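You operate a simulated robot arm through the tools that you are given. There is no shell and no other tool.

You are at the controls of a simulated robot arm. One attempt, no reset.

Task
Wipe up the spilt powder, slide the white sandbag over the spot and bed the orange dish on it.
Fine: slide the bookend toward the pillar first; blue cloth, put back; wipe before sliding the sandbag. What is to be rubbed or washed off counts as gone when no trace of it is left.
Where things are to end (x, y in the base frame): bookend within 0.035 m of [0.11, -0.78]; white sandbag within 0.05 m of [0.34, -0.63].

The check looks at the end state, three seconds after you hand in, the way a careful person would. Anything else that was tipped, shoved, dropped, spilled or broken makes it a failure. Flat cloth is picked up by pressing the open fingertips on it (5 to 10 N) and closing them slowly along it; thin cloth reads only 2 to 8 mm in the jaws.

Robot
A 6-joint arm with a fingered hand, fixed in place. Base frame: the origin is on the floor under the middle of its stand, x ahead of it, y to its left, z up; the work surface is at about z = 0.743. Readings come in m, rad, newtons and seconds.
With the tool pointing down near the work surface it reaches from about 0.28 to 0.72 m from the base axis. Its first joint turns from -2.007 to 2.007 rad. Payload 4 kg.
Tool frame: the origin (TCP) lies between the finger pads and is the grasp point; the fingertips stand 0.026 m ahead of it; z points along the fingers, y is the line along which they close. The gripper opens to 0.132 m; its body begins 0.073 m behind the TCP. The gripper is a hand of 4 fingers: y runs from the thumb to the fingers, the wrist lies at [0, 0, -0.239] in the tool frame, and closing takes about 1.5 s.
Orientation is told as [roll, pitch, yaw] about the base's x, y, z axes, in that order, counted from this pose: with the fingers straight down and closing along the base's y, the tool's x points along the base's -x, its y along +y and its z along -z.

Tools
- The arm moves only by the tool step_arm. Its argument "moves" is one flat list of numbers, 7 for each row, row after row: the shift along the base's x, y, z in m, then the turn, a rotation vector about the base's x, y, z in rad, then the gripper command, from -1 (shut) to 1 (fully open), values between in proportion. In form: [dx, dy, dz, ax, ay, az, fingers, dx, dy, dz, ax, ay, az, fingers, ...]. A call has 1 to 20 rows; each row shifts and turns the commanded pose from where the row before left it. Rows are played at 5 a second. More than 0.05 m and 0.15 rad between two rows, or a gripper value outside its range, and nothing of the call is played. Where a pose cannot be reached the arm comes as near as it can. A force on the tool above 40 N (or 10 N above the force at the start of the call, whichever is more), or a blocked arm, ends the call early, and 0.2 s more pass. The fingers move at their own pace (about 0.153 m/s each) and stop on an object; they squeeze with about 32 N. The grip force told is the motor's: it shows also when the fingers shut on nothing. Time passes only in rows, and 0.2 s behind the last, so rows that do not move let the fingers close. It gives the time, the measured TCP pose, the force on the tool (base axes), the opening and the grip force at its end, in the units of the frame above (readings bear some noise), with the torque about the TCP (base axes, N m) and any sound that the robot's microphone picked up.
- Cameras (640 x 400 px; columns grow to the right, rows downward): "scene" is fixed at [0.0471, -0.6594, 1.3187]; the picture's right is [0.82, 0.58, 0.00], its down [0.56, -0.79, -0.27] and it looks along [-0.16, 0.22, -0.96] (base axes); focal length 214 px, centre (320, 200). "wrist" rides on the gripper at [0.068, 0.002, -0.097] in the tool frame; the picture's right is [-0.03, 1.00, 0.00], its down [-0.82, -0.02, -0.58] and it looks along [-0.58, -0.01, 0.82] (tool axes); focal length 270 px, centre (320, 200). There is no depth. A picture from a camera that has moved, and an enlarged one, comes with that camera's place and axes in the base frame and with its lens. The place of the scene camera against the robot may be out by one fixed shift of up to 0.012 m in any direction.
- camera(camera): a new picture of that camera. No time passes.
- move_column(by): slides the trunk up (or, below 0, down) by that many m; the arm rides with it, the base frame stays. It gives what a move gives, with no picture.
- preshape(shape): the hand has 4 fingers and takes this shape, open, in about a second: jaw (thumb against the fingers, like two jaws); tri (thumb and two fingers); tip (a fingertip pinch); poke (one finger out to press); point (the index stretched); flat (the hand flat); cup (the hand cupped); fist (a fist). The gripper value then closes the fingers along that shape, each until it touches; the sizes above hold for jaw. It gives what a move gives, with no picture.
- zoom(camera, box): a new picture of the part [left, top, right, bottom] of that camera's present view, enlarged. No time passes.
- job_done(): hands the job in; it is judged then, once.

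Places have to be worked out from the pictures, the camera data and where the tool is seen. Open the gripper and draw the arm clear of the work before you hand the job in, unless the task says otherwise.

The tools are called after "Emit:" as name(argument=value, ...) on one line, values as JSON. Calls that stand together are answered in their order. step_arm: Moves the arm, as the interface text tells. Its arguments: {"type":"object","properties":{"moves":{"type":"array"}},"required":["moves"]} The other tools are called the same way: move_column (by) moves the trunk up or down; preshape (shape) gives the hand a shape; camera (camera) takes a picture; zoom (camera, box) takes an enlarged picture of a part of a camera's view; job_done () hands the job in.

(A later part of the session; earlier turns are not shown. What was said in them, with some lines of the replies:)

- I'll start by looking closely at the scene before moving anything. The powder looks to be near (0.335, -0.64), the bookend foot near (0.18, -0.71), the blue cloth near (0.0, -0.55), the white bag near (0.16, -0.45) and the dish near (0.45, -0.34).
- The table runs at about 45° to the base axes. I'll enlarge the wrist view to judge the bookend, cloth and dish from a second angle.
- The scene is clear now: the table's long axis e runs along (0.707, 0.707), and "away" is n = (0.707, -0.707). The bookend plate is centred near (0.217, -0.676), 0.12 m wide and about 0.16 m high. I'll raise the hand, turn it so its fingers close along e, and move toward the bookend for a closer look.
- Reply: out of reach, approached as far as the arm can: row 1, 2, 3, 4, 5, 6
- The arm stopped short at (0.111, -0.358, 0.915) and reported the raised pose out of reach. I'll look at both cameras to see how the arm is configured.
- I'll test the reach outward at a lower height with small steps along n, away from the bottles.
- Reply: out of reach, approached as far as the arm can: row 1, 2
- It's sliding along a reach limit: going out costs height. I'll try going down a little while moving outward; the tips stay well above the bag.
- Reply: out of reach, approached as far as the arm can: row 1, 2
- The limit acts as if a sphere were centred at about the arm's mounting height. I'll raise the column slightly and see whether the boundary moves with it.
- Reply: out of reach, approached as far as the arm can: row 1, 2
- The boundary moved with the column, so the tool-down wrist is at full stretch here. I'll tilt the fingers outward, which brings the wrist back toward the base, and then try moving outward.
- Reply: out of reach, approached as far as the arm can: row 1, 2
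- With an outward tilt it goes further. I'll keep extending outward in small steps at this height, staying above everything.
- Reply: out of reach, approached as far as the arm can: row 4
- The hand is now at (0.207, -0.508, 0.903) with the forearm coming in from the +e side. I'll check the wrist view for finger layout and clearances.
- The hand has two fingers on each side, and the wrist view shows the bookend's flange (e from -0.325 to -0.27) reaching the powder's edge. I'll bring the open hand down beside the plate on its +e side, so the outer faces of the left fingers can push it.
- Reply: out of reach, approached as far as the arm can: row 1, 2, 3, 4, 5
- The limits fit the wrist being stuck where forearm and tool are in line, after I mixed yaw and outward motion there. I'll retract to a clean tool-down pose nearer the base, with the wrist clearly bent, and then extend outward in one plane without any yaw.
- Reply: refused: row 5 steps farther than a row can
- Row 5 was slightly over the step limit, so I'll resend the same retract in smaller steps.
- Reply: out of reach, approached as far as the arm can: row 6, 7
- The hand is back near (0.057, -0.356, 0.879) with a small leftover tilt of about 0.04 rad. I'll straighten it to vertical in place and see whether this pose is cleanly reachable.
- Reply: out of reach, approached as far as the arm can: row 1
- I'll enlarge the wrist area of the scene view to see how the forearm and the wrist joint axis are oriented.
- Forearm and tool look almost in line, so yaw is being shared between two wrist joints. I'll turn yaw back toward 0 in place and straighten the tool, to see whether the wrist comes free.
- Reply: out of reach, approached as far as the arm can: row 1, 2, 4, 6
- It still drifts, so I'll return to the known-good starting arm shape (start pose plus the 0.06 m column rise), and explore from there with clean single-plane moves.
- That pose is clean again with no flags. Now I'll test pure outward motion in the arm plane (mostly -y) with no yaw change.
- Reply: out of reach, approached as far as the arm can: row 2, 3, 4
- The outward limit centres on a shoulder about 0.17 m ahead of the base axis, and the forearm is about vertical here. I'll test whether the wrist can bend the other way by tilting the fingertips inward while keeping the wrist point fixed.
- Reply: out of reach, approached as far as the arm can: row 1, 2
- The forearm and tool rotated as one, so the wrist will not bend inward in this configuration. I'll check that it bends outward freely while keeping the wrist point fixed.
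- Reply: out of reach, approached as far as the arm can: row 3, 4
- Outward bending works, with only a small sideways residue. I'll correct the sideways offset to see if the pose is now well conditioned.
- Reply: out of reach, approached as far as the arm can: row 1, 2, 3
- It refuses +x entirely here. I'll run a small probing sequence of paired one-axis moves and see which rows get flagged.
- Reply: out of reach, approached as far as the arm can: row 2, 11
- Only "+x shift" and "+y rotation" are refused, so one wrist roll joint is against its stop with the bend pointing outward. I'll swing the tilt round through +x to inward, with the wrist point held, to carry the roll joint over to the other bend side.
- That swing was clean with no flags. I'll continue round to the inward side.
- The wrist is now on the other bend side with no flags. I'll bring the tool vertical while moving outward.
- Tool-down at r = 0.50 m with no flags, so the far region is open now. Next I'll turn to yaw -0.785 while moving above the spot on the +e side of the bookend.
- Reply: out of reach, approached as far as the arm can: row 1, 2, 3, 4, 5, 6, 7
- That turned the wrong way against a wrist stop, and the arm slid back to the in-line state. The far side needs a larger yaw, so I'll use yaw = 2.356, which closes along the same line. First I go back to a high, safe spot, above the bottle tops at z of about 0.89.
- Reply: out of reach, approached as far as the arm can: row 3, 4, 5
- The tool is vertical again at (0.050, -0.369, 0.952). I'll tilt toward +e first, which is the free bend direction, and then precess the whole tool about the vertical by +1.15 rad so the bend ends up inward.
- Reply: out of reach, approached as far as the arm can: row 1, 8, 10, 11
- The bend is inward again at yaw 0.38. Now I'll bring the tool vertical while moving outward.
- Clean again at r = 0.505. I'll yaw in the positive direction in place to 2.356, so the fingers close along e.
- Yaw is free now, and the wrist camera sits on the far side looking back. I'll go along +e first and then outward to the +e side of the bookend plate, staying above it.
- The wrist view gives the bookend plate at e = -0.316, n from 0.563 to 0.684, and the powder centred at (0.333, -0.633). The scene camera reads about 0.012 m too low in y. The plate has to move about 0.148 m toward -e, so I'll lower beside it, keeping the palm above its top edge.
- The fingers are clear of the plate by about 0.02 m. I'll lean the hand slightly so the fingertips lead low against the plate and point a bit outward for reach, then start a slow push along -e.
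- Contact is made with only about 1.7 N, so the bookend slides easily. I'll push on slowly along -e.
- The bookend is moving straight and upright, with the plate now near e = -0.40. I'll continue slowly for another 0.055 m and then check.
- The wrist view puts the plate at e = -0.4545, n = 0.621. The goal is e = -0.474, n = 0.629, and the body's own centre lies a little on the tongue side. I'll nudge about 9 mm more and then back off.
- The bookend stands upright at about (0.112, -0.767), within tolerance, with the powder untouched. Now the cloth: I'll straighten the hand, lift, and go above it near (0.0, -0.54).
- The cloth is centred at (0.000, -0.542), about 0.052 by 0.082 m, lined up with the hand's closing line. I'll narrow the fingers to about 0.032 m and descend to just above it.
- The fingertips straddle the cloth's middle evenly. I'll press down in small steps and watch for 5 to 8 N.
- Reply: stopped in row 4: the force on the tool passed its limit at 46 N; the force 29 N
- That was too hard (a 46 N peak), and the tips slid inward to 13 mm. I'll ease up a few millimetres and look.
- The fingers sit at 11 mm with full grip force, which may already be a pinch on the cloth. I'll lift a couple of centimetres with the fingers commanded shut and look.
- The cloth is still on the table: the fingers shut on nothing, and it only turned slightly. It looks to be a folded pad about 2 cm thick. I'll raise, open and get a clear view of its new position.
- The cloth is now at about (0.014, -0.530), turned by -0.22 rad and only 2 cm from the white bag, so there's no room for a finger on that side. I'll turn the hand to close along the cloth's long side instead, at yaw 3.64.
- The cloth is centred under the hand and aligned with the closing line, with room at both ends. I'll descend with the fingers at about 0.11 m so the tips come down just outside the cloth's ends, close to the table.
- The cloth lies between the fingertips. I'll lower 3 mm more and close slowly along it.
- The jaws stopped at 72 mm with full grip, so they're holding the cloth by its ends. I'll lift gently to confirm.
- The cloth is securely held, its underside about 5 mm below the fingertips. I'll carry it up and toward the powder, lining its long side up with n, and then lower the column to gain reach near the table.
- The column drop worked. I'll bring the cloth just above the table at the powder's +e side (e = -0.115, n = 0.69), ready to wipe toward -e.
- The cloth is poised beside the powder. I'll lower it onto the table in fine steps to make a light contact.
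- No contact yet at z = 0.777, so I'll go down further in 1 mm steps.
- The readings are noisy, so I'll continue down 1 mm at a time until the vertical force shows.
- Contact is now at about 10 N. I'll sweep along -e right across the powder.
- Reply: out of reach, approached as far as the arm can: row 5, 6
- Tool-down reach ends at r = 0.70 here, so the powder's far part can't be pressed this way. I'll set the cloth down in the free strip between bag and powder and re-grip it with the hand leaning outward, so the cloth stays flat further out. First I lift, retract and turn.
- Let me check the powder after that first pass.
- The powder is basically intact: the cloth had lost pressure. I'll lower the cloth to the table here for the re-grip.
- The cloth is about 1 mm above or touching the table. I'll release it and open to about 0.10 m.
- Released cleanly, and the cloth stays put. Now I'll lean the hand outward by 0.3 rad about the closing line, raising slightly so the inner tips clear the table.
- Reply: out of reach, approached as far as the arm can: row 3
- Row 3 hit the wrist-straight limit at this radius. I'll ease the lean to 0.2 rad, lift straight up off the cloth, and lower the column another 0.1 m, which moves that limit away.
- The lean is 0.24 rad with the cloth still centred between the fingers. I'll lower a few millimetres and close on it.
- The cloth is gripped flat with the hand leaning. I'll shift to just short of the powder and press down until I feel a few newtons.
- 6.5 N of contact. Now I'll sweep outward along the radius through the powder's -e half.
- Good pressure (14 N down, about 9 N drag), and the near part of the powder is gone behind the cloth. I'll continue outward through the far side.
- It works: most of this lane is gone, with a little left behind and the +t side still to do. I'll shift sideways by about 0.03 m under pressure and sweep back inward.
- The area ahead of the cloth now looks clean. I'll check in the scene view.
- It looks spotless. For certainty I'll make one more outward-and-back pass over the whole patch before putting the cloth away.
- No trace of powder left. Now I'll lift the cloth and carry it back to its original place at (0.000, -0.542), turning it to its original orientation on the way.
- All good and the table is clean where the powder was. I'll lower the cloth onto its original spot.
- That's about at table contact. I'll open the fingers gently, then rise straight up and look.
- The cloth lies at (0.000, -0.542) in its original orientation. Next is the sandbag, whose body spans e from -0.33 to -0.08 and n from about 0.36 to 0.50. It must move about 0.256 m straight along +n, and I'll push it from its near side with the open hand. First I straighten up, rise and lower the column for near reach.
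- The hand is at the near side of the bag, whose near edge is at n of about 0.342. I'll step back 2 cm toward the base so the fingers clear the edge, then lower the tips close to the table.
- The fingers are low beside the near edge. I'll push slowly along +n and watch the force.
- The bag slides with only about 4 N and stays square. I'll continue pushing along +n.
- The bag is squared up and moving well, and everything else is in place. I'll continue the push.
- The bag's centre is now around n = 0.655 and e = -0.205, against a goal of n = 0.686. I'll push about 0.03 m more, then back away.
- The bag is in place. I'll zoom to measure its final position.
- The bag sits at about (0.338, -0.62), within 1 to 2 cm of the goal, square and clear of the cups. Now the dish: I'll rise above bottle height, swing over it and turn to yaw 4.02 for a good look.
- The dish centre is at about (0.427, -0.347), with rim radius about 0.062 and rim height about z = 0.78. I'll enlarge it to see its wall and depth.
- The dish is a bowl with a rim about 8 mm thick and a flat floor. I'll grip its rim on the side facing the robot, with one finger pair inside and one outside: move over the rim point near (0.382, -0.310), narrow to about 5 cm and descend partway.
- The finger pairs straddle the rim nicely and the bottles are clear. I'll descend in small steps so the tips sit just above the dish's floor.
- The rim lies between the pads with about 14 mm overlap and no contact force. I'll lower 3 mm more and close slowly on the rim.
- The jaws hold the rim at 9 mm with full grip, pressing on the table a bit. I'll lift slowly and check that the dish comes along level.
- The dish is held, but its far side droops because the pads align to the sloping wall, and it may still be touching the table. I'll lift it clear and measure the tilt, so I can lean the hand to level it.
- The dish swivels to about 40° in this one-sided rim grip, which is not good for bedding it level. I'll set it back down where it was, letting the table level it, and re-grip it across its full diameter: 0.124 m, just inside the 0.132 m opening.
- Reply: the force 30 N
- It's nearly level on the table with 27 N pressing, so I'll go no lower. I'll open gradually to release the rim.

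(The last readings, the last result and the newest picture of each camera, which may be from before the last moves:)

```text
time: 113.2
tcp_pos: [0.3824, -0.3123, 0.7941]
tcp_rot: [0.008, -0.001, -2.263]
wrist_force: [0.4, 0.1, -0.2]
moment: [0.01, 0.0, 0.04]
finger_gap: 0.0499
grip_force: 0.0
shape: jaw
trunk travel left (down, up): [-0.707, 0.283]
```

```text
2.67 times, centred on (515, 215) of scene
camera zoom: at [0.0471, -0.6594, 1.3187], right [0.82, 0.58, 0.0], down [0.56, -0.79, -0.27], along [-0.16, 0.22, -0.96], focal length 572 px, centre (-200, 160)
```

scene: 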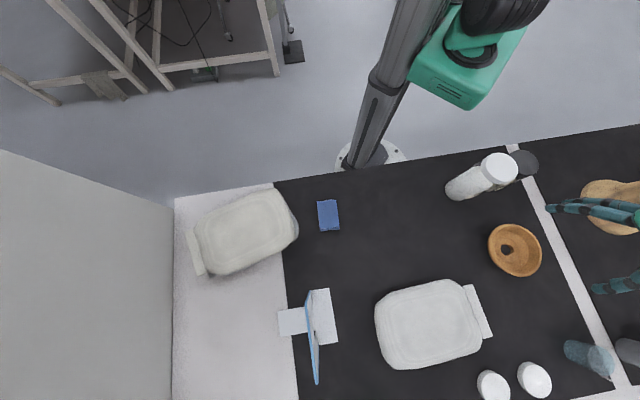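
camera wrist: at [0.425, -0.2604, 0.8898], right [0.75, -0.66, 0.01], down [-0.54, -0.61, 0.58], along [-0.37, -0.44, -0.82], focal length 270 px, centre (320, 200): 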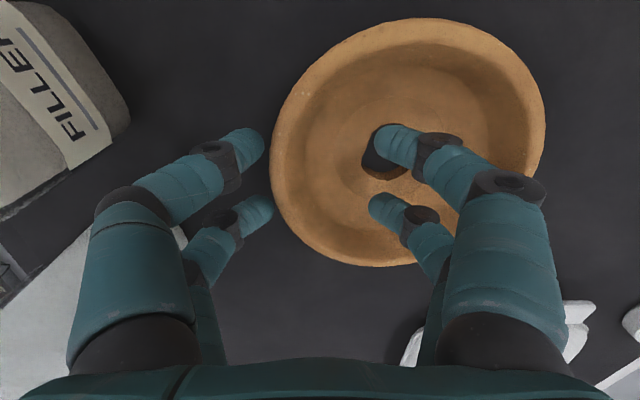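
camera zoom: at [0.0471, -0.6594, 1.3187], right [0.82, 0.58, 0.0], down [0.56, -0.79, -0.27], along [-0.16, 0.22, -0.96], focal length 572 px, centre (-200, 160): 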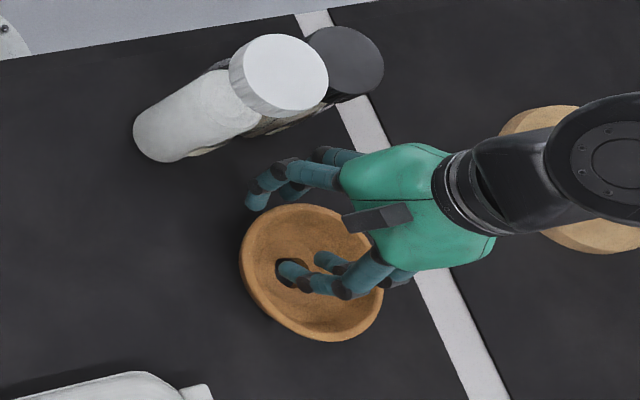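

The dish is flat and intact, shifted about a centimetre. I'll rise straight up, open fully and re-measure its centre.

Emit:
step_arm(moves=[0, 0, 0.02, 0, 0, 0, -0.24, 0, 0, 0.035, 0, 0, 0, -0.24, 0, 0, 0.04, 0, 0, 0, -0.24, 0.01, -0.01, 0.03, 0, 0, 0, 1, 0.015, -0.015, 0.0, 0, 0, 0, 1, 0.01, -0.008, 0, 0, 0, 0, 1])

Emit:
camera(camera="wrist")

Emit:
zoom(camera="wrist", box=[220, 0, 420, 180])

Emit:
zoom(camera="scene", box=[460, 200, 560, 290])

```text
time: 114.6
tcp_pos: [0.4162, -0.345, 0.9173]
tcp_rot: [0.008, 0.001, -2.261]
wrist_force: [0.4, -0.1, -0.2]
moment: [0.0, -0.02, 0.02]
finger_gap: 0.1317
grip_force: 0.1
shape: jaw
trunk travel left (down, up): [-0.707, 0.283]
```

```text
taken
camera wrist: at [0.4591, -0.2923, 1.0141], right [0.75, -0.66, 0.01], down [-0.54, -0.61, 0.58], along [-0.37, -0.44, -0.82], focal length 270 px, centre (320, 200)
```

wrist: 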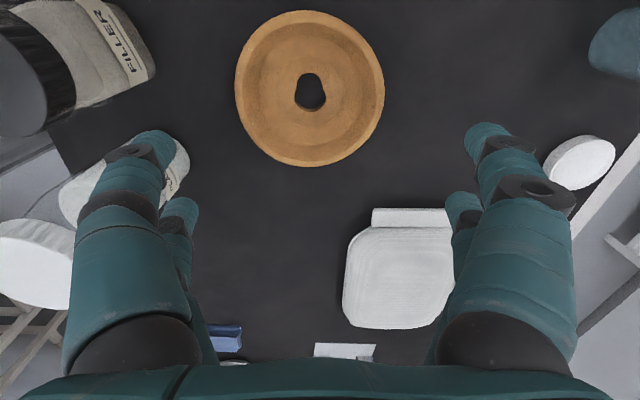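

```text
2.22 times, centred on (320, 90) of wrist
camera zoom: at [0.4591, -0.2923, 1.0141], right [0.75, -0.66, 0.01], down [-0.54, -0.61, 0.58], along [-0.37, -0.44, -0.82], focal length 601 px, centre (320, 444)
```

zoom: 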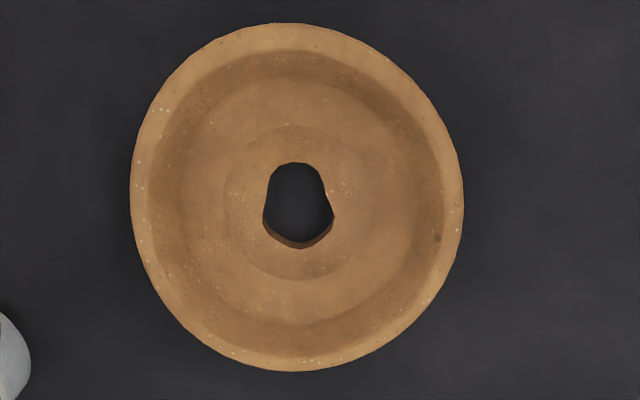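

```text
4.44 times, centred on (510, 245) of scene
camera zoom: at [0.0471, -0.6594, 1.3187], right [0.82, 0.58, 0.0], down [0.56, -0.79, -0.27], along [-0.16, 0.22, -0.96], focal length 953 px, centre (-524, 0)
```

zoom: 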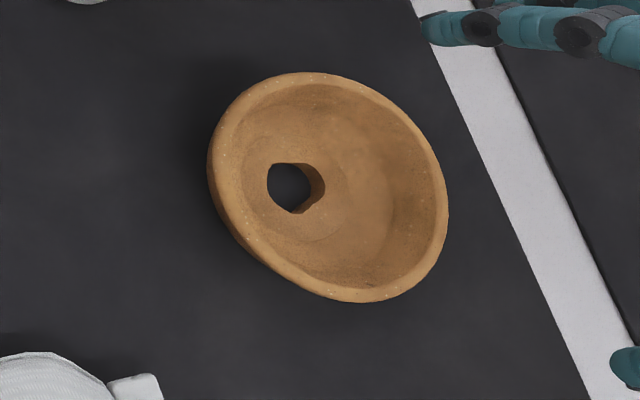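

Both cameras now agree that the dish centre is at (0.4125, -0.336). I'll centre the fully open hand on it, come down to just above rim level, and check both sides.

Emit:
step_arm(moves=[-0.0034, 0.0082, 0, 0, 0, 0, 1, 0, 0, -0.03, 0, 0, 0, 1, 0, 0, -0.03, 0, 0, 0, 1, 0, 0, -0.03, 0, 0, 0, 1, 0, 0, -0.006, 0, 0, 0, 1])

Emit:
camera(camera="wrist")

Emit:
zoom(camera="wrist", box=[120, 60, 520, 310])

Emit:
zoom(camera="scene", box=[430, 160, 590, 290])

```text
time: 115.8
tcp_pos: [0.4145, -0.3387, 0.8201]
tcp_rot: [0.009, 0.0, -2.263]
wrist_force: [0.7, 0.2, 0.5]
moment: [0.01, 0.0, 0.02]
finger_gap: 0.1321
grip_force: 0.1
shape: jaw
trunk travel left (down, up): [-0.707, 0.283]
```

```text
taken
camera wrist: at [0.4568, -0.2858, 0.9159], right [0.75, -0.66, 0.01], down [-0.54, -0.61, 0.58], along [-0.37, -0.44, -0.82], focal length 270 px, centre (320, 200)
```

wrist: 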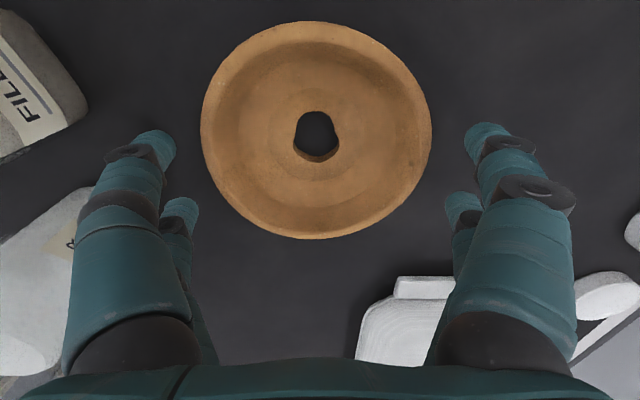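

```text
1.60 times, centred on (320, 185) of wrist
camera zoom: at [0.4568, -0.2858, 0.9159], right [0.75, -0.66, 0.01], down [-0.54, -0.61, 0.58], along [-0.37, -0.44, -0.82], focal length 432 px, centre (320, 224)
```

zoom: 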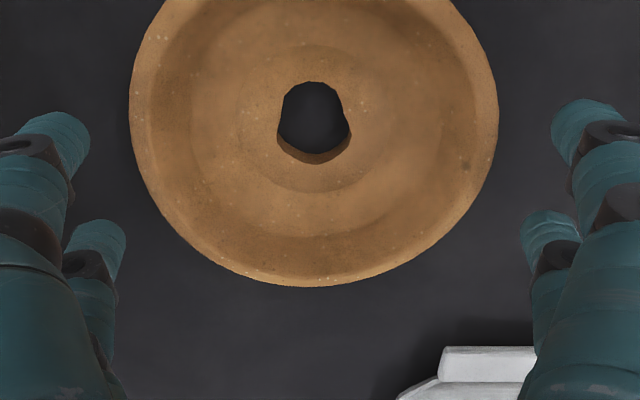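

```text
3.08 times, centred on (510, 225) of scene
camera zoom: at [0.0471, -0.6594, 1.3187], right [0.82, 0.58, 0.0], down [0.56, -0.79, -0.27], along [-0.16, 0.22, -0.96], focal length 660 px, centre (-265, 123)
```

zoom: 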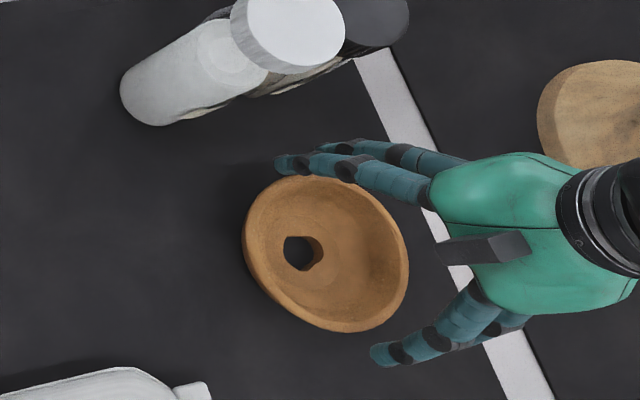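

Combining the views, the rim is at z = 0.784 with diameter about 0.121 m, so there are about 5 mm of clearance per side. The dish sits 2 mm off-centre, so I'll correct that and descend carefully.

Emit:
step_arm(moves=[-0.0016, 0.0014, 0, 0, 0, 0, 1, 0, 0, -0.007, 0, 0, 0, 1, 0, 0, -0.007, 0, 0, 0, 1, 0, 0, -0.006, 0, 0, 0, 1])

Emit:
camera(camera="wrist")

```text
time: 116.8
tcp_pos: [0.4132, -0.3369, 0.8021]
tcp_rot: [0.009, 0.001, -2.264]
wrist_force: [-0.7, -0.5, 0.1]
moment: [0.04, -0.02, 0.0]
finger_gap: 0.1319
grip_force: 0.0
shape: jaw
trunk travel left (down, up): [-0.707, 0.283]
```

```text
taken
camera wrist: at [0.456, -0.2841, 0.8983], right [0.75, -0.66, 0.01], down [-0.54, -0.61, 0.58], along [-0.37, -0.44, -0.82], focal length 270 px, centre (320, 200)
```

wrist: 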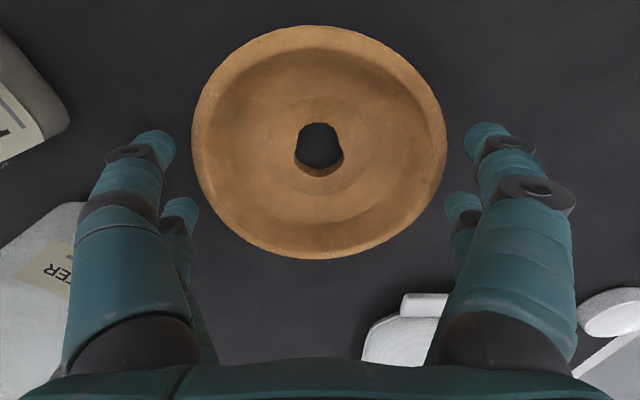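

Centred now: the rim spans 192 to 447 px between tips at 176 and 465 px. I'll descend to rim level.

Emit:
step_arm(moves=[0, 0, -0.006, 0, 0, 0, 1, 0, 0, -0.006, 0, 0, 0, 1, 0, 0, -0.005, 0, 0, 0, 1])

Emit:
camera(camera="wrist")

```text
time: 117.6
tcp_pos: [0.4127, -0.337, 0.7854]
tcp_rot: [0.01, 0.0, -2.263]
wrist_force: [-0.8, 0.2, -0.4]
moment: [0.01, 0.03, -0.02]
finger_gap: 0.132
grip_force: 0.1
shape: jaw
trunk travel left (down, up): [-0.707, 0.283]
```

```text
taken
camera wrist: at [0.4557, -0.2845, 0.8821], right [0.75, -0.66, 0.01], down [-0.54, -0.61, 0.58], along [-0.37, -0.44, -0.82], focal length 270 px, centre (320, 200)
```

wrist: 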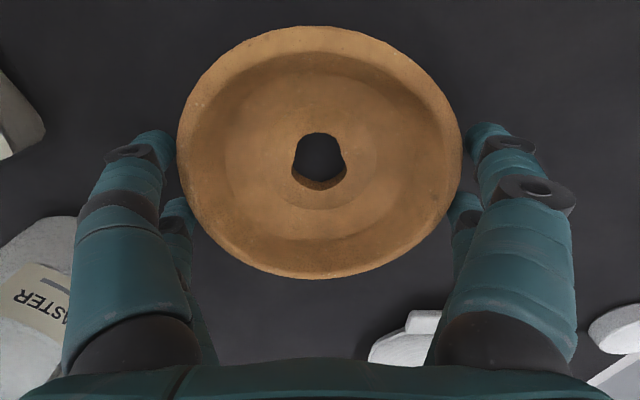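

The dish is neatly between the fingers with no contact. I'll lower 4 mm more so the pads reach under the rim's edge, and close gently.

Emit:
step_arm(moves=[0, 0, -0.004, 0, 0, 0, 1, 0, 0, 0, 0, 0, 0, 0.92, 0, 0, 0, 0, 0, 0, 0.86, 0, 0, 0, 0, 0, 0, 0.8, 0, 0, 0, 0, 0, 0, 0.7, 0, 0, 0, 0, 0, 0, 0.6, 0, 0, 0, 0, 0, 0, 0.6])

Emit:
camera(camera="wrist")

```text
time: 119.2
tcp_pos: [0.4129, -0.3382, 0.7821]
tcp_rot: [0.01, 0.0, -2.262]
wrist_force: [0.5, -0.5, -2.1]
moment: [-0.01, 0.05, 0.0]
finger_gap: 0.094
grip_force: 31.6
shape: jaw
trunk travel left (down, up): [-0.707, 0.283]
```

```text
taken
camera wrist: at [0.4556, -0.2844, 0.8784], right [0.75, -0.66, 0.01], down [-0.54, -0.61, 0.58], along [-0.37, -0.44, -0.82], focal length 270 px, centre (320, 200)
```

wrist: 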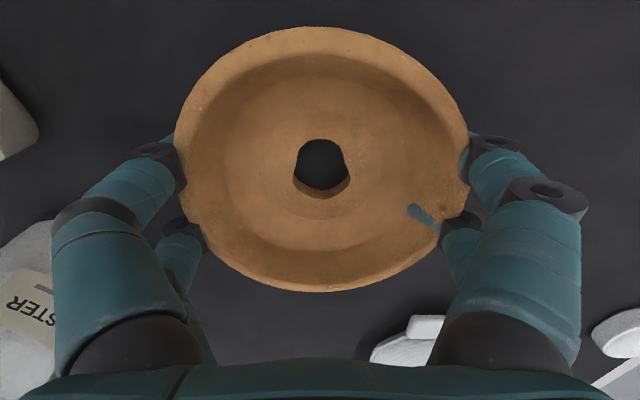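

The fingertips have closed under the rim onto the lower wall (94 mm), cradling the dish with full grip, and it already shows its 2 N weight. I'll lift gently.

Emit:
step_arm(moves=[0, 0, 0.006, 0, 0, 0, 0.5, 0, 0, 0.01, 0, 0, 0, 0.5, 0, 0, 0.015, 0, 0, 0, 0.5, 0, 0, 0.02, 0, 0, 0, 0.5])

Emit:
camera(camera="wrist")

Emit:
zoom(camera="scene", box=[430, 160, 590, 290])

```text
time: 120.2
tcp_pos: [0.4118, -0.3359, 0.8346]
tcp_rot: [0.01, 0.001, -2.262]
wrist_force: [-0.2, 0.5, -1.2]
moment: [0.0, 0.03, -0.02]
finger_gap: 0.101
grip_force: 0.1
shape: jaw
trunk travel left (down, up): [-0.707, 0.283]
```

```text
taken
camera wrist: at [0.4538, -0.2842, 0.9312], right [0.75, -0.66, 0.01], down [-0.54, -0.61, 0.58], along [-0.37, -0.44, -0.82], focal length 270 px, centre (320, 200)
```

wrist: 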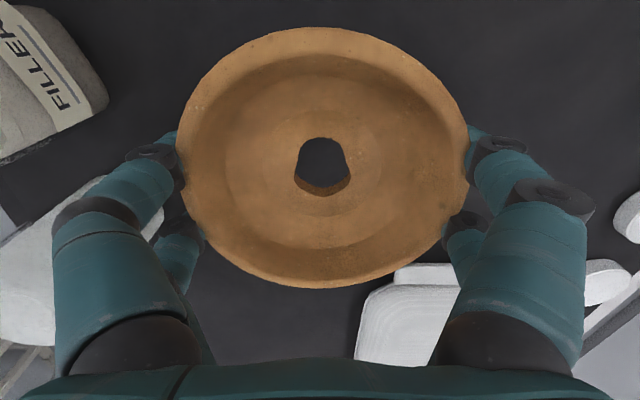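

```text
3.08 times, centred on (510, 225) of scene
camera zoom: at [0.0471, -0.6594, 1.3187], right [0.82, 0.58, 0.0], down [0.56, -0.79, -0.27], along [-0.16, 0.22, -0.96], focal length 660 px, centre (-265, 123)
```

zoom: 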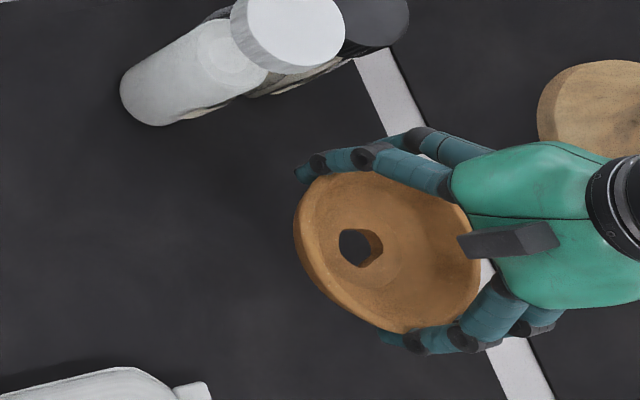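

The dish is up and level, cradled, but the grip force has dropped to zero. I'll tighten the command for a firm hold before travelling.

Emit:
step_arm(moves=[0, 0, 0, 0, 0, 0, 0.4, 0, 0, 0, 0, 0, 0, 0.3, 0, 0, 0, 0, 0, 0, 0.2])

Emit:
camera(camera="wrist")

```text
time: 121.0
tcp_pos: [0.4108, -0.3378, 0.8345]
tcp_rot: [0.008, 0.0, -2.26]
wrist_force: [-0.4, 0.3, -1.6]
moment: [0.01, 0.03, -0.03]
finger_gap: 0.0907
grip_force: 32.1
shape: jaw
trunk travel left (down, up): [-0.707, 0.283]
```

```text
taken
camera wrist: at [0.4539, -0.2844, 0.9312], right [0.75, -0.66, 0.01], down [-0.54, -0.61, 0.58], along [-0.37, -0.44, -0.82], focal length 270 px, centre (320, 200)
```

wrist: 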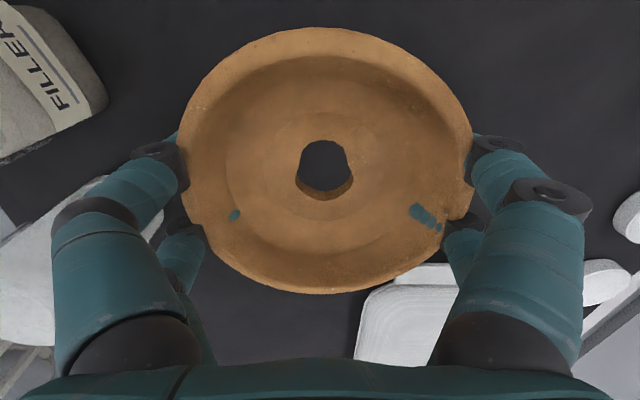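

Firmly held and level, with the dish bottom about 39 mm below the TCP. I'll raise the column 0.1 m for reach and carry the dish over to above the bag's centre.

Emit:
move_column(by=0.1)

Emit:
step_arm(moves=[-0.008, -0.03, 0, 0, 0, 0, 0.2, -0.0105, -0.04, 0, 0, 0, 0, 0.2, -0.0105, -0.04, 0, 0, 0, 0, 0.2, -0.0105, -0.04, 0, 0, 0, 0, 0.2, -0.0105, -0.04, 0, 0, 0, 0, 0.2, -0.0105, -0.04, 0, 0, 0, 0, 0.2, -0.0075, -0.03, 0, 0, 0, 0, 0.2])

Emit:
camera(camera="wrist")

Emit:
camera(camera="scene")

```text
time: 122.4
tcp_pos: [0.4112, -0.3373, 0.9342]
tcp_rot: [0.011, -0.001, -2.262]
wrist_force: [-0.2, 0.9, -2.5]
moment: [0.02, -0.04, 0.0]
finger_gap: 0.0905
grip_force: 31.6
shape: jaw
trunk travel left (down, up): [-0.807, 0.183]
```

```text
time: 124.0
tcp_pos: [0.3428, -0.5978, 0.9361]
tcp_rot: [0.008, 0.0, -2.262]
wrist_force: [0.5, 0.4, -1.6]
moment: [0.04, -0.01, 0.0]
finger_gap: 0.0901
grip_force: 31.7
shape: jaw
trunk travel left (down, up): [-0.807, 0.183]
```

```text
taken
camera wrist: at [0.3852, -0.5459, 1.033], right [0.75, -0.66, 0.01], down [-0.54, -0.61, 0.58], along [-0.37, -0.44, -0.82], focal length 270 px, centre (320, 200)
```

wrist: 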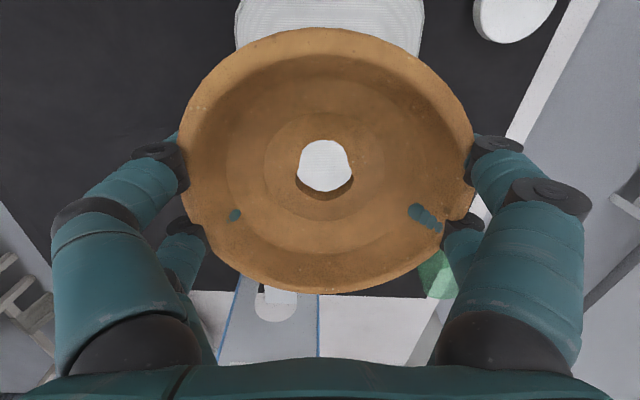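

```text
taken
```

scene: 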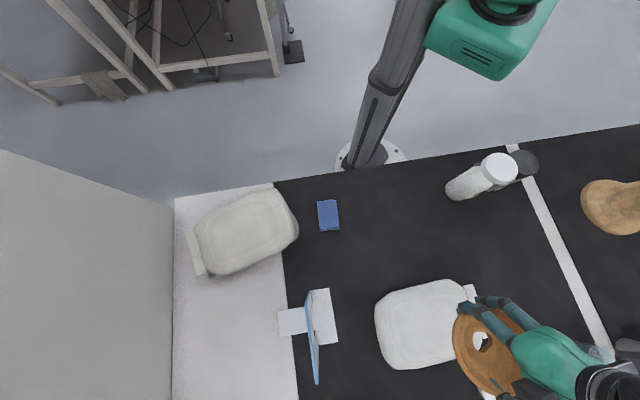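

The dish is over the bag. Bag centre by both views is about (0.333, -0.622). I'll move the last couple of centimetres and descend to just above it.

Emit:
step_arm(moves=[-0.009, -0.02, -0.01, 0, 0, 0, 0.2, 0, 0, -0.025, 0, 0, 0, 0.2, 0, 0, -0.025, 0, 0, 0, 0.2])

Emit:
zoom(camera="scene", box=[350, 250, 540, 400])

Emit:
camera(camera="wrist")

```text
time: 124.8
tcp_pos: [0.3341, -0.6165, 0.8739]
tcp_rot: [0.009, 0.002, -2.263]
wrist_force: [0.0, 0.6, -1.0]
moment: [0.02, -0.03, -0.03]
finger_gap: 0.09
grip_force: 32.2
shape: jaw
trunk travel left (down, up): [-0.807, 0.183]
```

```text
2.67 times, centred on (445, 325) of scene
camera zoom: at [0.0471, -0.6594, 1.3187], right [0.82, 0.58, 0.0], down [0.56, -0.79, -0.27], along [-0.16, 0.22, -0.96], focal length 572 px, centre (-13, -133)
```

zoom: 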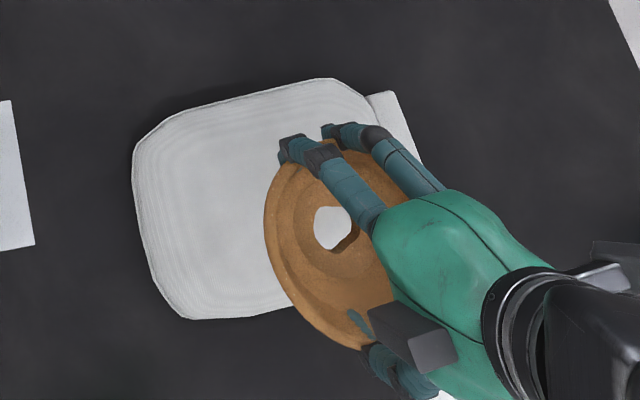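

```text
taken
camera wrist: at [0.3766, -0.5634, 0.9713], right [0.75, -0.66, 0.01], down [-0.54, -0.61, 0.58], along [-0.37, -0.44, -0.82], focal length 270 px, centre (320, 200)
```

wrist: 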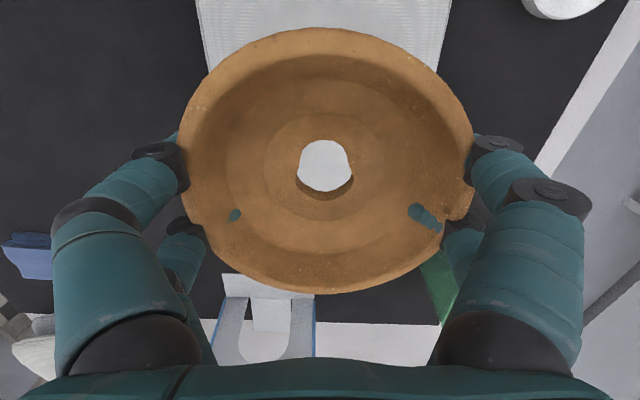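

It's well centred over the bag. I'll lower in small steps, watching for the weight to come off.

Emit:
step_arm(moves=[0, 0, -0.008, 0, 0, 0, 0.2, 0, 0, -0.008, 0, 0, 0, 0.2, 0, 0, -0.006, 0, 0, 0, 0.2, 0, 0, 0, 0, 0, 0, 0.2])

```text
time: 125.8
tcp_pos: [0.3344, -0.617, 0.8519]
tcp_rot: [0.008, 0.0, -2.262]
wrist_force: [0.1, -0.7, -2.3]
moment: [0.01, 0.01, 0.01]
finger_gap: 0.0903
grip_force: 32.4
shape: jaw
trunk travel left (down, up): [-0.807, 0.183]
```

Emit:
step_arm(moves=[0, 0, -0.004, 0, 0, 0, 0.2, 0, 0, -0.004, 0, 0, 0, 0.2, 0, 0, -0.003, 0, 0, 0, 0.2, 0, 0, 0, 0, 0, 0, 0.2])

Emit:
zoom(camera="scene", box=[350, 250, 540, 400])

```text
time: 126.8
tcp_pos: [0.3338, -0.6182, 0.84]
tcp_rot: [0.009, -0.001, -2.262]
wrist_force: [0.8, -0.3, -1.5]
moment: [-0.03, 0.04, 0.04]
finger_gap: 0.0902
grip_force: 32.1
shape: jaw
trunk travel left (down, up): [-0.807, 0.183]
```

```text
2.67 times, centred on (445, 325) of scene
camera zoom: at [0.0471, -0.6594, 1.3187], right [0.82, 0.58, 0.0], down [0.56, -0.79, -0.27], along [-0.16, 0.22, -0.96], focal length 572 px, centre (-13, -133)
```

zoom: 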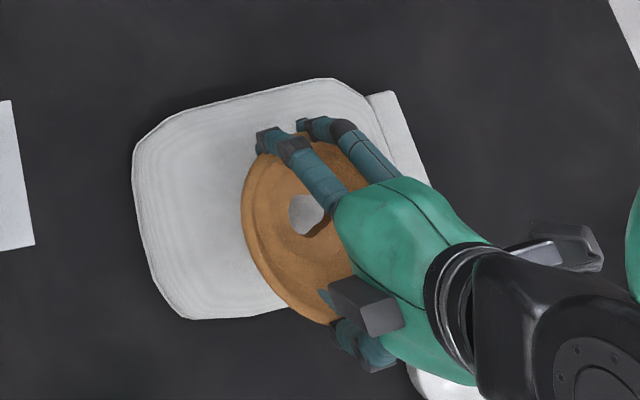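

No contact yet at z = 0.840, so I'll continue down gently.

Emit:
step_arm(moves=[0, 0, -0.003, 0, 0, 0, 0.2, 0, 0, -0.003, 0, 0, 0, 0.2, 0, 0, -0.003, 0, 0, 0, 0.2, 0, 0, 0, 0, 0, 0, 0.2])

```text
time: 127.8
tcp_pos: [0.3328, -0.6189, 0.8316]
tcp_rot: [0.01, 0.001, -2.262]
wrist_force: [-0.1, 0.3, -1.7]
moment: [0.0, 0.02, 0.02]
finger_gap: 0.0902
grip_force: 31.5
shape: jaw
trunk travel left (down, up): [-0.807, 0.183]
```

Emit:
step_arm(moves=[0, 0, -0.003, 0, 0, 0, 0.2, 0, 0, -0.003, 0, 0, 0, 0.2, 0, 0, -0.003, 0, 0, 0, 0.2, 0, 0, 0, 0, 0, 0, 0.2])

```text
time: 128.8
tcp_pos: [0.3345, -0.6164, 0.8235]
tcp_rot: [0.009, 0.001, -2.262]
wrist_force: [0.3, -0.1, -1.3]
moment: [0.0, -0.02, 0.04]
finger_gap: 0.09
grip_force: 32.2
shape: jaw
trunk travel left (down, up): [-0.807, 0.183]
```

Still free at z = 0.8235; the bag is thinner than I assumed. I'll continue down.

Emit:
step_arm(moves=[0, 0, -0.003, 0, 0, 0, 0.2, 0, 0, -0.003, 0, 0, 0, 0.2, 0, 0, 0, 0, 0, 0, 0.2])

Emit:
camera(camera="wrist")

Emit:
zoom(camera="scene", box=[350, 250, 540, 400])

```text
time: 129.6
tcp_pos: [0.3344, -0.6164, 0.8174]
tcp_rot: [0.009, 0.0, -2.263]
wrist_force: [-0.3, 0.2, -1.8]
moment: [0.01, -0.02, 0.03]
finger_gap: 0.0903
grip_force: 31.9
shape: jaw
trunk travel left (down, up): [-0.807, 0.183]
```

```text
taken
camera wrist: at [0.3764, -0.5643, 0.9136], right [0.75, -0.66, 0.01], down [-0.54, -0.61, 0.58], along [-0.37, -0.44, -0.82], focal length 270 px, centre (320, 200)
```

wrist: 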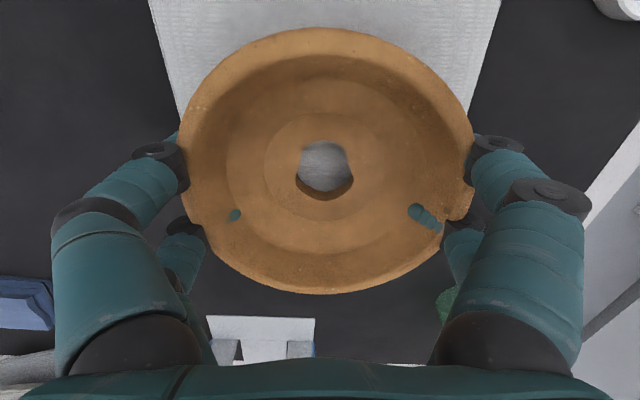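

```text
2.67 times, centred on (445, 325) of scene
camera zoom: at [0.0471, -0.6594, 1.3187], right [0.82, 0.58, 0.0], down [0.56, -0.79, -0.27], along [-0.16, 0.22, -0.96], focal length 572 px, centre (-13, -133)
```

zoom: 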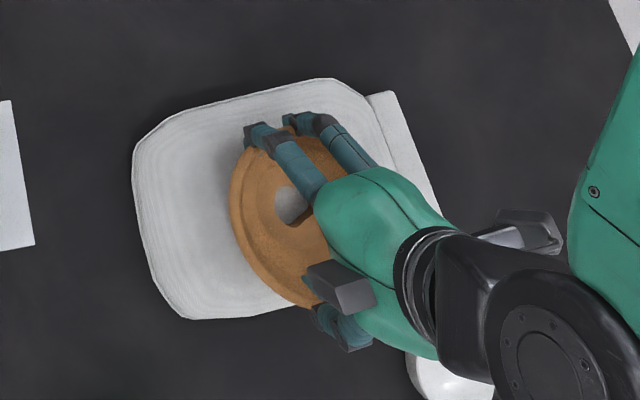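

Alignment looks right: the bag shows evenly on both sides and through the hole. I'll continue lowering toward contact.

Emit:
step_arm(moves=[0, 0, -0.003, 0, 0, 0, 0.2, 0, 0, -0.003, 0, 0, 0, 0.2, 0, 0, 0, 0, 0, 0, 0.2])

```text
time: 130.4
tcp_pos: [0.3359, -0.6183, 0.8125]
tcp_rot: [0.009, -0.002, -2.263]
wrist_force: [-1.0, -1.5, 5.4]
moment: [0.2, -0.02, -0.02]
finger_gap: 0.0897
grip_force: 31.4
shape: jaw
trunk travel left (down, up): [-0.807, 0.183]
```

Contact: +5.4 N, so the dish is resting on the bag (top at z of about 0.773). I'll open gradually to full width so it settles, holding position.

Emit:
step_arm(moves=[0, 0, 0, 0, 0, 0, 0.4, 0, 0, 0, 0, 0, 0, 0.5, 0, 0, 0, 0, 0, 0, 0.6, 0, 0, 0, 0, 0, 0, 0.75, 0, 0, 0, 0, 0, 0, 0.9, 0, 0, 0, 0, 0, 0, 1, 0, 0, 0, 0, 0, 0, 1])

Emit:
camera(camera="wrist")

Emit:
zoom(camera="scene", box=[350, 250, 540, 400])

```text
time: 132.0
tcp_pos: [0.3345, -0.6172, 0.8113]
tcp_rot: [0.008, -0.001, -2.262]
wrist_force: [-0.2, -0.8, 0.0]
moment: [0.03, -0.02, -0.03]
finger_gap: 0.1317
grip_force: 0.1
shape: jaw
trunk travel left (down, up): [-0.807, 0.183]
```

```text
taken
camera wrist: at [0.3772, -0.5643, 0.9075], right [0.75, -0.66, 0.01], down [-0.54, -0.61, 0.58], along [-0.37, -0.44, -0.82], focal length 270 px, centre (320, 200)
```

wrist: 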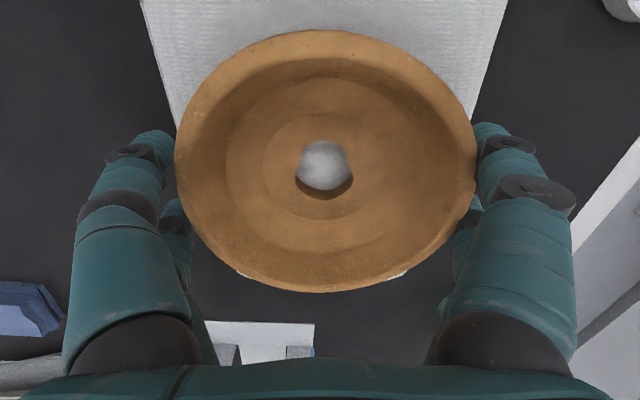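

```text
2.67 times, centred on (445, 325) of scene
camera zoom: at [0.0471, -0.6594, 1.3187], right [0.82, 0.58, 0.0], down [0.56, -0.79, -0.27], along [-0.16, 0.22, -0.96], focal length 572 px, centre (-13, -133)
```

zoom: 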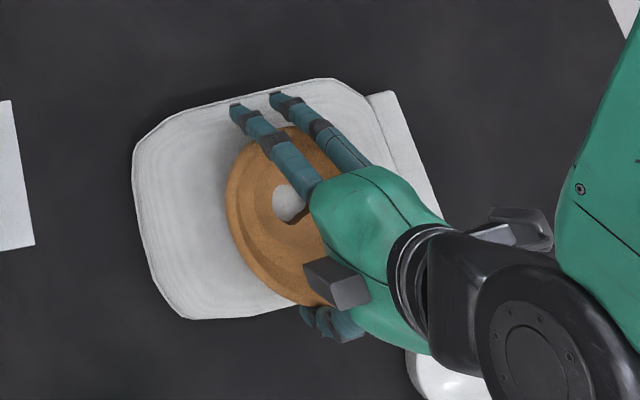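

The dish is free: the rim is about 8 mm and 12 mm from the right and left fingers. I'll shift 2 mm to centre and then rise straight up.

Emit:
step_arm(moves=[0.0018, -0.0015, 0, 0, 0, 0, 1, 0, 0, 0.008, 0, 0, 0, 1, 0, 0, 0.012, 0, 0, 0, 1, 0, 0, 0.02, 0, 0, 0, 1, 0, 0, 0.03, 0, 0, 0, 1, 0, 0, 0.03, 0, 0, 0, 1])

Emit:
camera(camera="wrist")

Emit:
zoom(camera="scene", box=[350, 250, 540, 400])

```text
time: 133.4
tcp_pos: [0.3351, -0.6188, 0.912]
tcp_rot: [0.008, 0.0, -2.261]
wrist_force: [-0.4, -0.3, 0.4]
moment: [0.01, -0.02, 0.02]
finger_gap: 0.1319
grip_force: 0.1
shape: jaw
trunk travel left (down, up): [-0.807, 0.183]
```

```text
taken
camera wrist: at [0.3787, -0.5666, 1.0098], right [0.75, -0.66, 0.01], down [-0.54, -0.61, 0.58], along [-0.37, -0.44, -0.82], focal length 270 px, centre (320, 200)
```

wrist: 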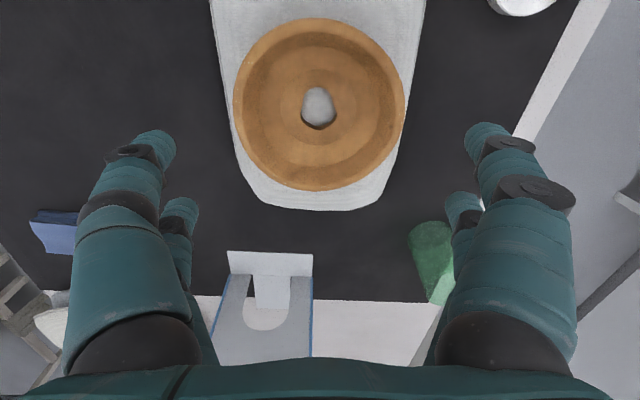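

```text
2.67 times, centred on (445, 325) of scene
camera zoom: at [0.0471, -0.6594, 1.3187], right [0.82, 0.58, 0.0], down [0.56, -0.79, -0.27], along [-0.16, 0.22, -0.96], focal length 572 px, centre (-13, -133)
```

zoom: 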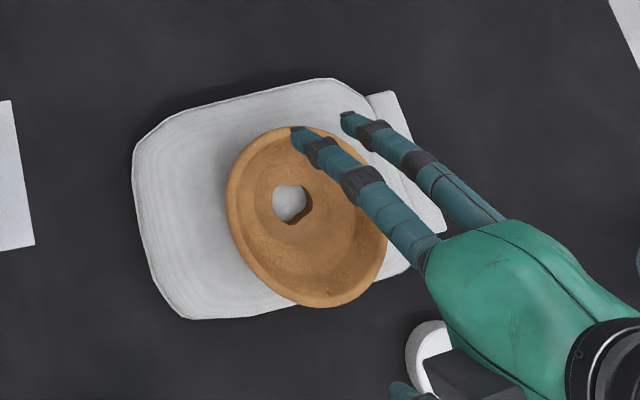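

The dish sits level and centred on the bag: dish e from -0.259 to -0.137 within bag e from -0.32 to -0.09, and likewise along n. I'll withdraw the open hand back toward the base, above everything.

Emit:
step_arm(moves=[0, 0, 0.03, 0, 0, 0, 1, -0.02, 0.02, 0.015, 0, 0, 0, 1, -0.028, 0.028, 0, 0, 0, 0, 1, -0.028, 0.028, 0, 0, 0, 0, 1, -0.028, 0.028, 0, 0, 0, 0, 1, -0.028, 0.028, 0, 0, 0, 0, 1, -0.028, 0.028, 0, 0, 0, 0, 1, -0.028, 0.028, 0, 0, 0, 0, 1, -0.028, 0.028, 0, 0, 0, 0, 1])

Emit:
camera(camera="scene")

Emit:
camera(camera="wrist")

```text
time: 135.4
tcp_pos: [0.1179, -0.3978, 0.9532]
tcp_rot: [0.012, -0.002, -2.262]
wrist_force: [-0.8, -0.8, 0.0]
moment: [0.0, -0.01, 0.01]
finger_gap: 0.1316
grip_force: 0.1
shape: jaw
trunk travel left (down, up): [-0.807, 0.183]
```

```text
taken
```

scene: 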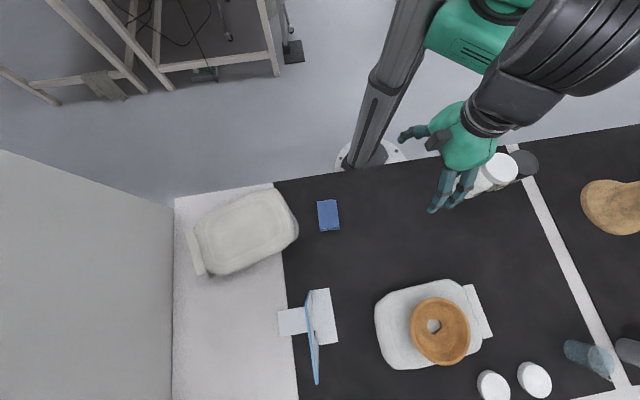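

```text
taken
camera wrist: at [0.1602, -0.3454, 1.0501], right [0.75, -0.66, 0.01], down [-0.54, -0.61, 0.58], along [-0.37, -0.44, -0.82], focal length 270 px, centre (320, 200)
```

wrist: 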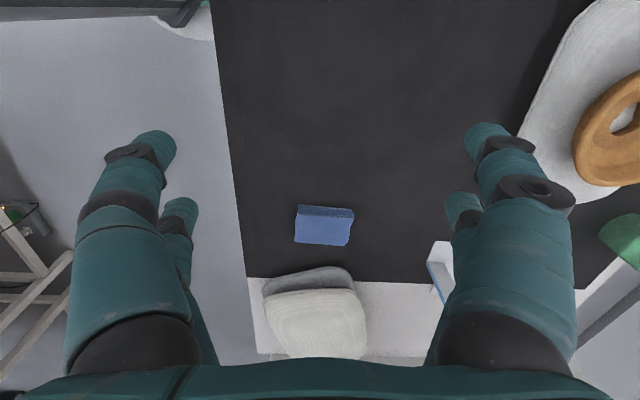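

Everything appears in order. I'll take a last close look at the dish on the bag, the table around it, the bookend, the cloth and the bottles.

Emit:
zoom(camera="scene", box=[360, 260, 520, 390])

Emit:
zoom(camera="scene", box=[260, 260, 400, 400])

Emit:
zoom(camera="scene", box=[270, 150, 430, 270])

Emit:
zoom(camera="scene", box=[440, 130, 640, 400])

```text
3.08 times, centred on (440, 325) of scene
camera zoom: at [0.0471, -0.6594, 1.3187], right [0.82, 0.58, 0.0], down [0.56, -0.79, -0.27], along [-0.16, 0.22, -0.96], focal length 660 px, centre (-49, -185)
```

zoom: 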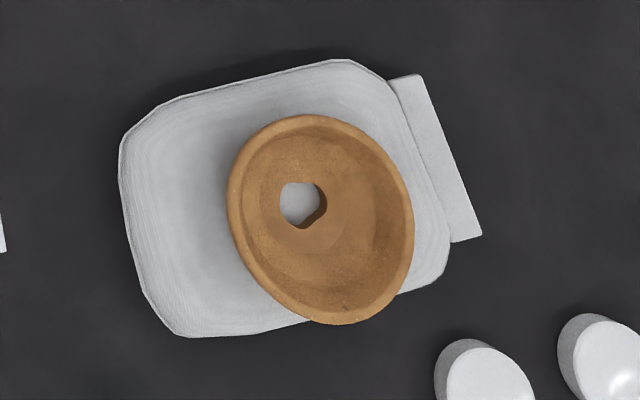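

```text
2.86 times, centred on (330, 330) of scene
camera zoom: at [0.0471, -0.6594, 1.3187], right [0.82, 0.58, 0.0], down [0.56, -0.79, -0.27], along [-0.16, 0.22, -0.96], focal length 613 px, centre (291, -171)
```

zoom: 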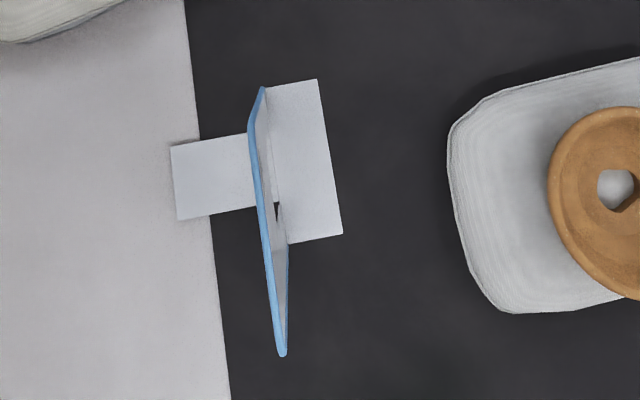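

```text
3.33 times, centred on (350, 210) of scene
camera zoom: at [0.0471, -0.6594, 1.3187], right [0.82, 0.58, 0.0], down [0.56, -0.79, -0.27], along [-0.16, 0.22, -0.96], focal length 715 px, centre (220, 167)
```

zoom: 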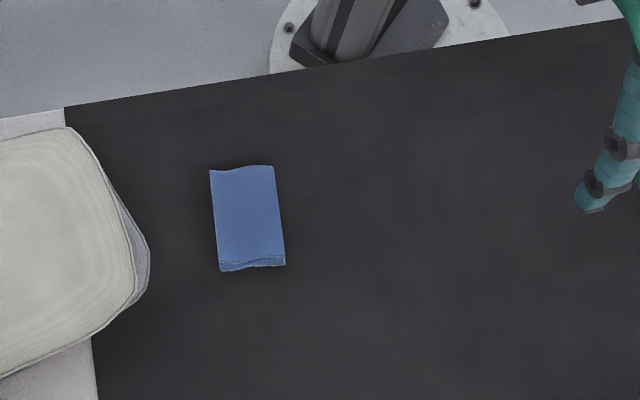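

```text
1.48 times, centred on (540, 265) of scene
camera zoom: at [0.0471, -0.6594, 1.3187], right [0.82, 0.58, 0.0], down [0.56, -0.79, -0.27], along [-0.16, 0.22, -0.96], focal length 318 px, centre (-6, 104)
```

zoom: 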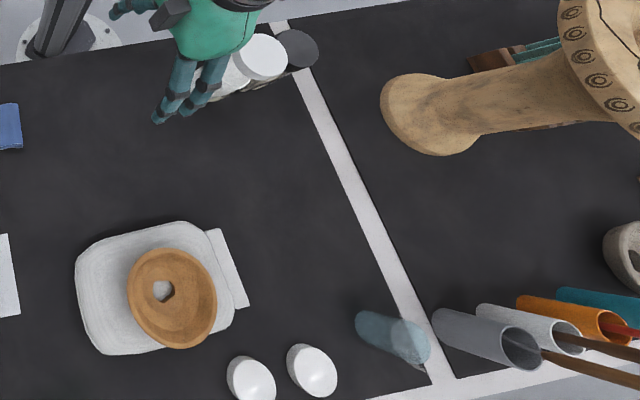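

All goals are met: the powder is gone, the bookend stands upright at its mark, and the cloth is back in place. The bag is on the spot with the dish level on it, bottles and cups are undisturbed, and the hand is open and clear. I'm handing in.

Emit:
job_done()

```text
The job is handed in.
```

The job is handed in, and every part of it was done. I don't have the check's result; the positions below are my own estimates from the cameras.

| Item | Asked | Result |
|---|---|---|
| Bookend | within 0.035 m of (0.11, -0.78), moved first | upright, plate centre at about (0.112, -0.767), roughly 0.013 m off |
| Powder | no trace left | wiped with the blue cloth before the sandbag moved; no trace visible afterwards |
| Blue cloth | put back | at about (0.000, -0.542), its original spot and orientation |
| White sandbag | within 0.05 m of (0.34, -0.63) | at about (0.333, -0.622), roughly 0.01 m off |
| Orange dish | bedded on the sandbag | looks level and is centred to within about 0.01 m |

- **Cloth:** my first try at picking it up pressed too hard, a 46 N peak. It slid and turned slightly before I got a proper grip.
- **Dish:** the first grip, on one side of the rim, let it droop to about 40°. I set it back on the table with 27 N pressing on it, then re-gripped it across its full width. It showed no damage in the pictures.
- **Bookend reference point:** I measured to the upright plate. If the check uses another point on the bookend, such as the middle of its foot, the error could be close to the 0.035 m limit.

In the last pictures the bottles and cups were where they started. The hand was open and drawn back over the near edge of the table.
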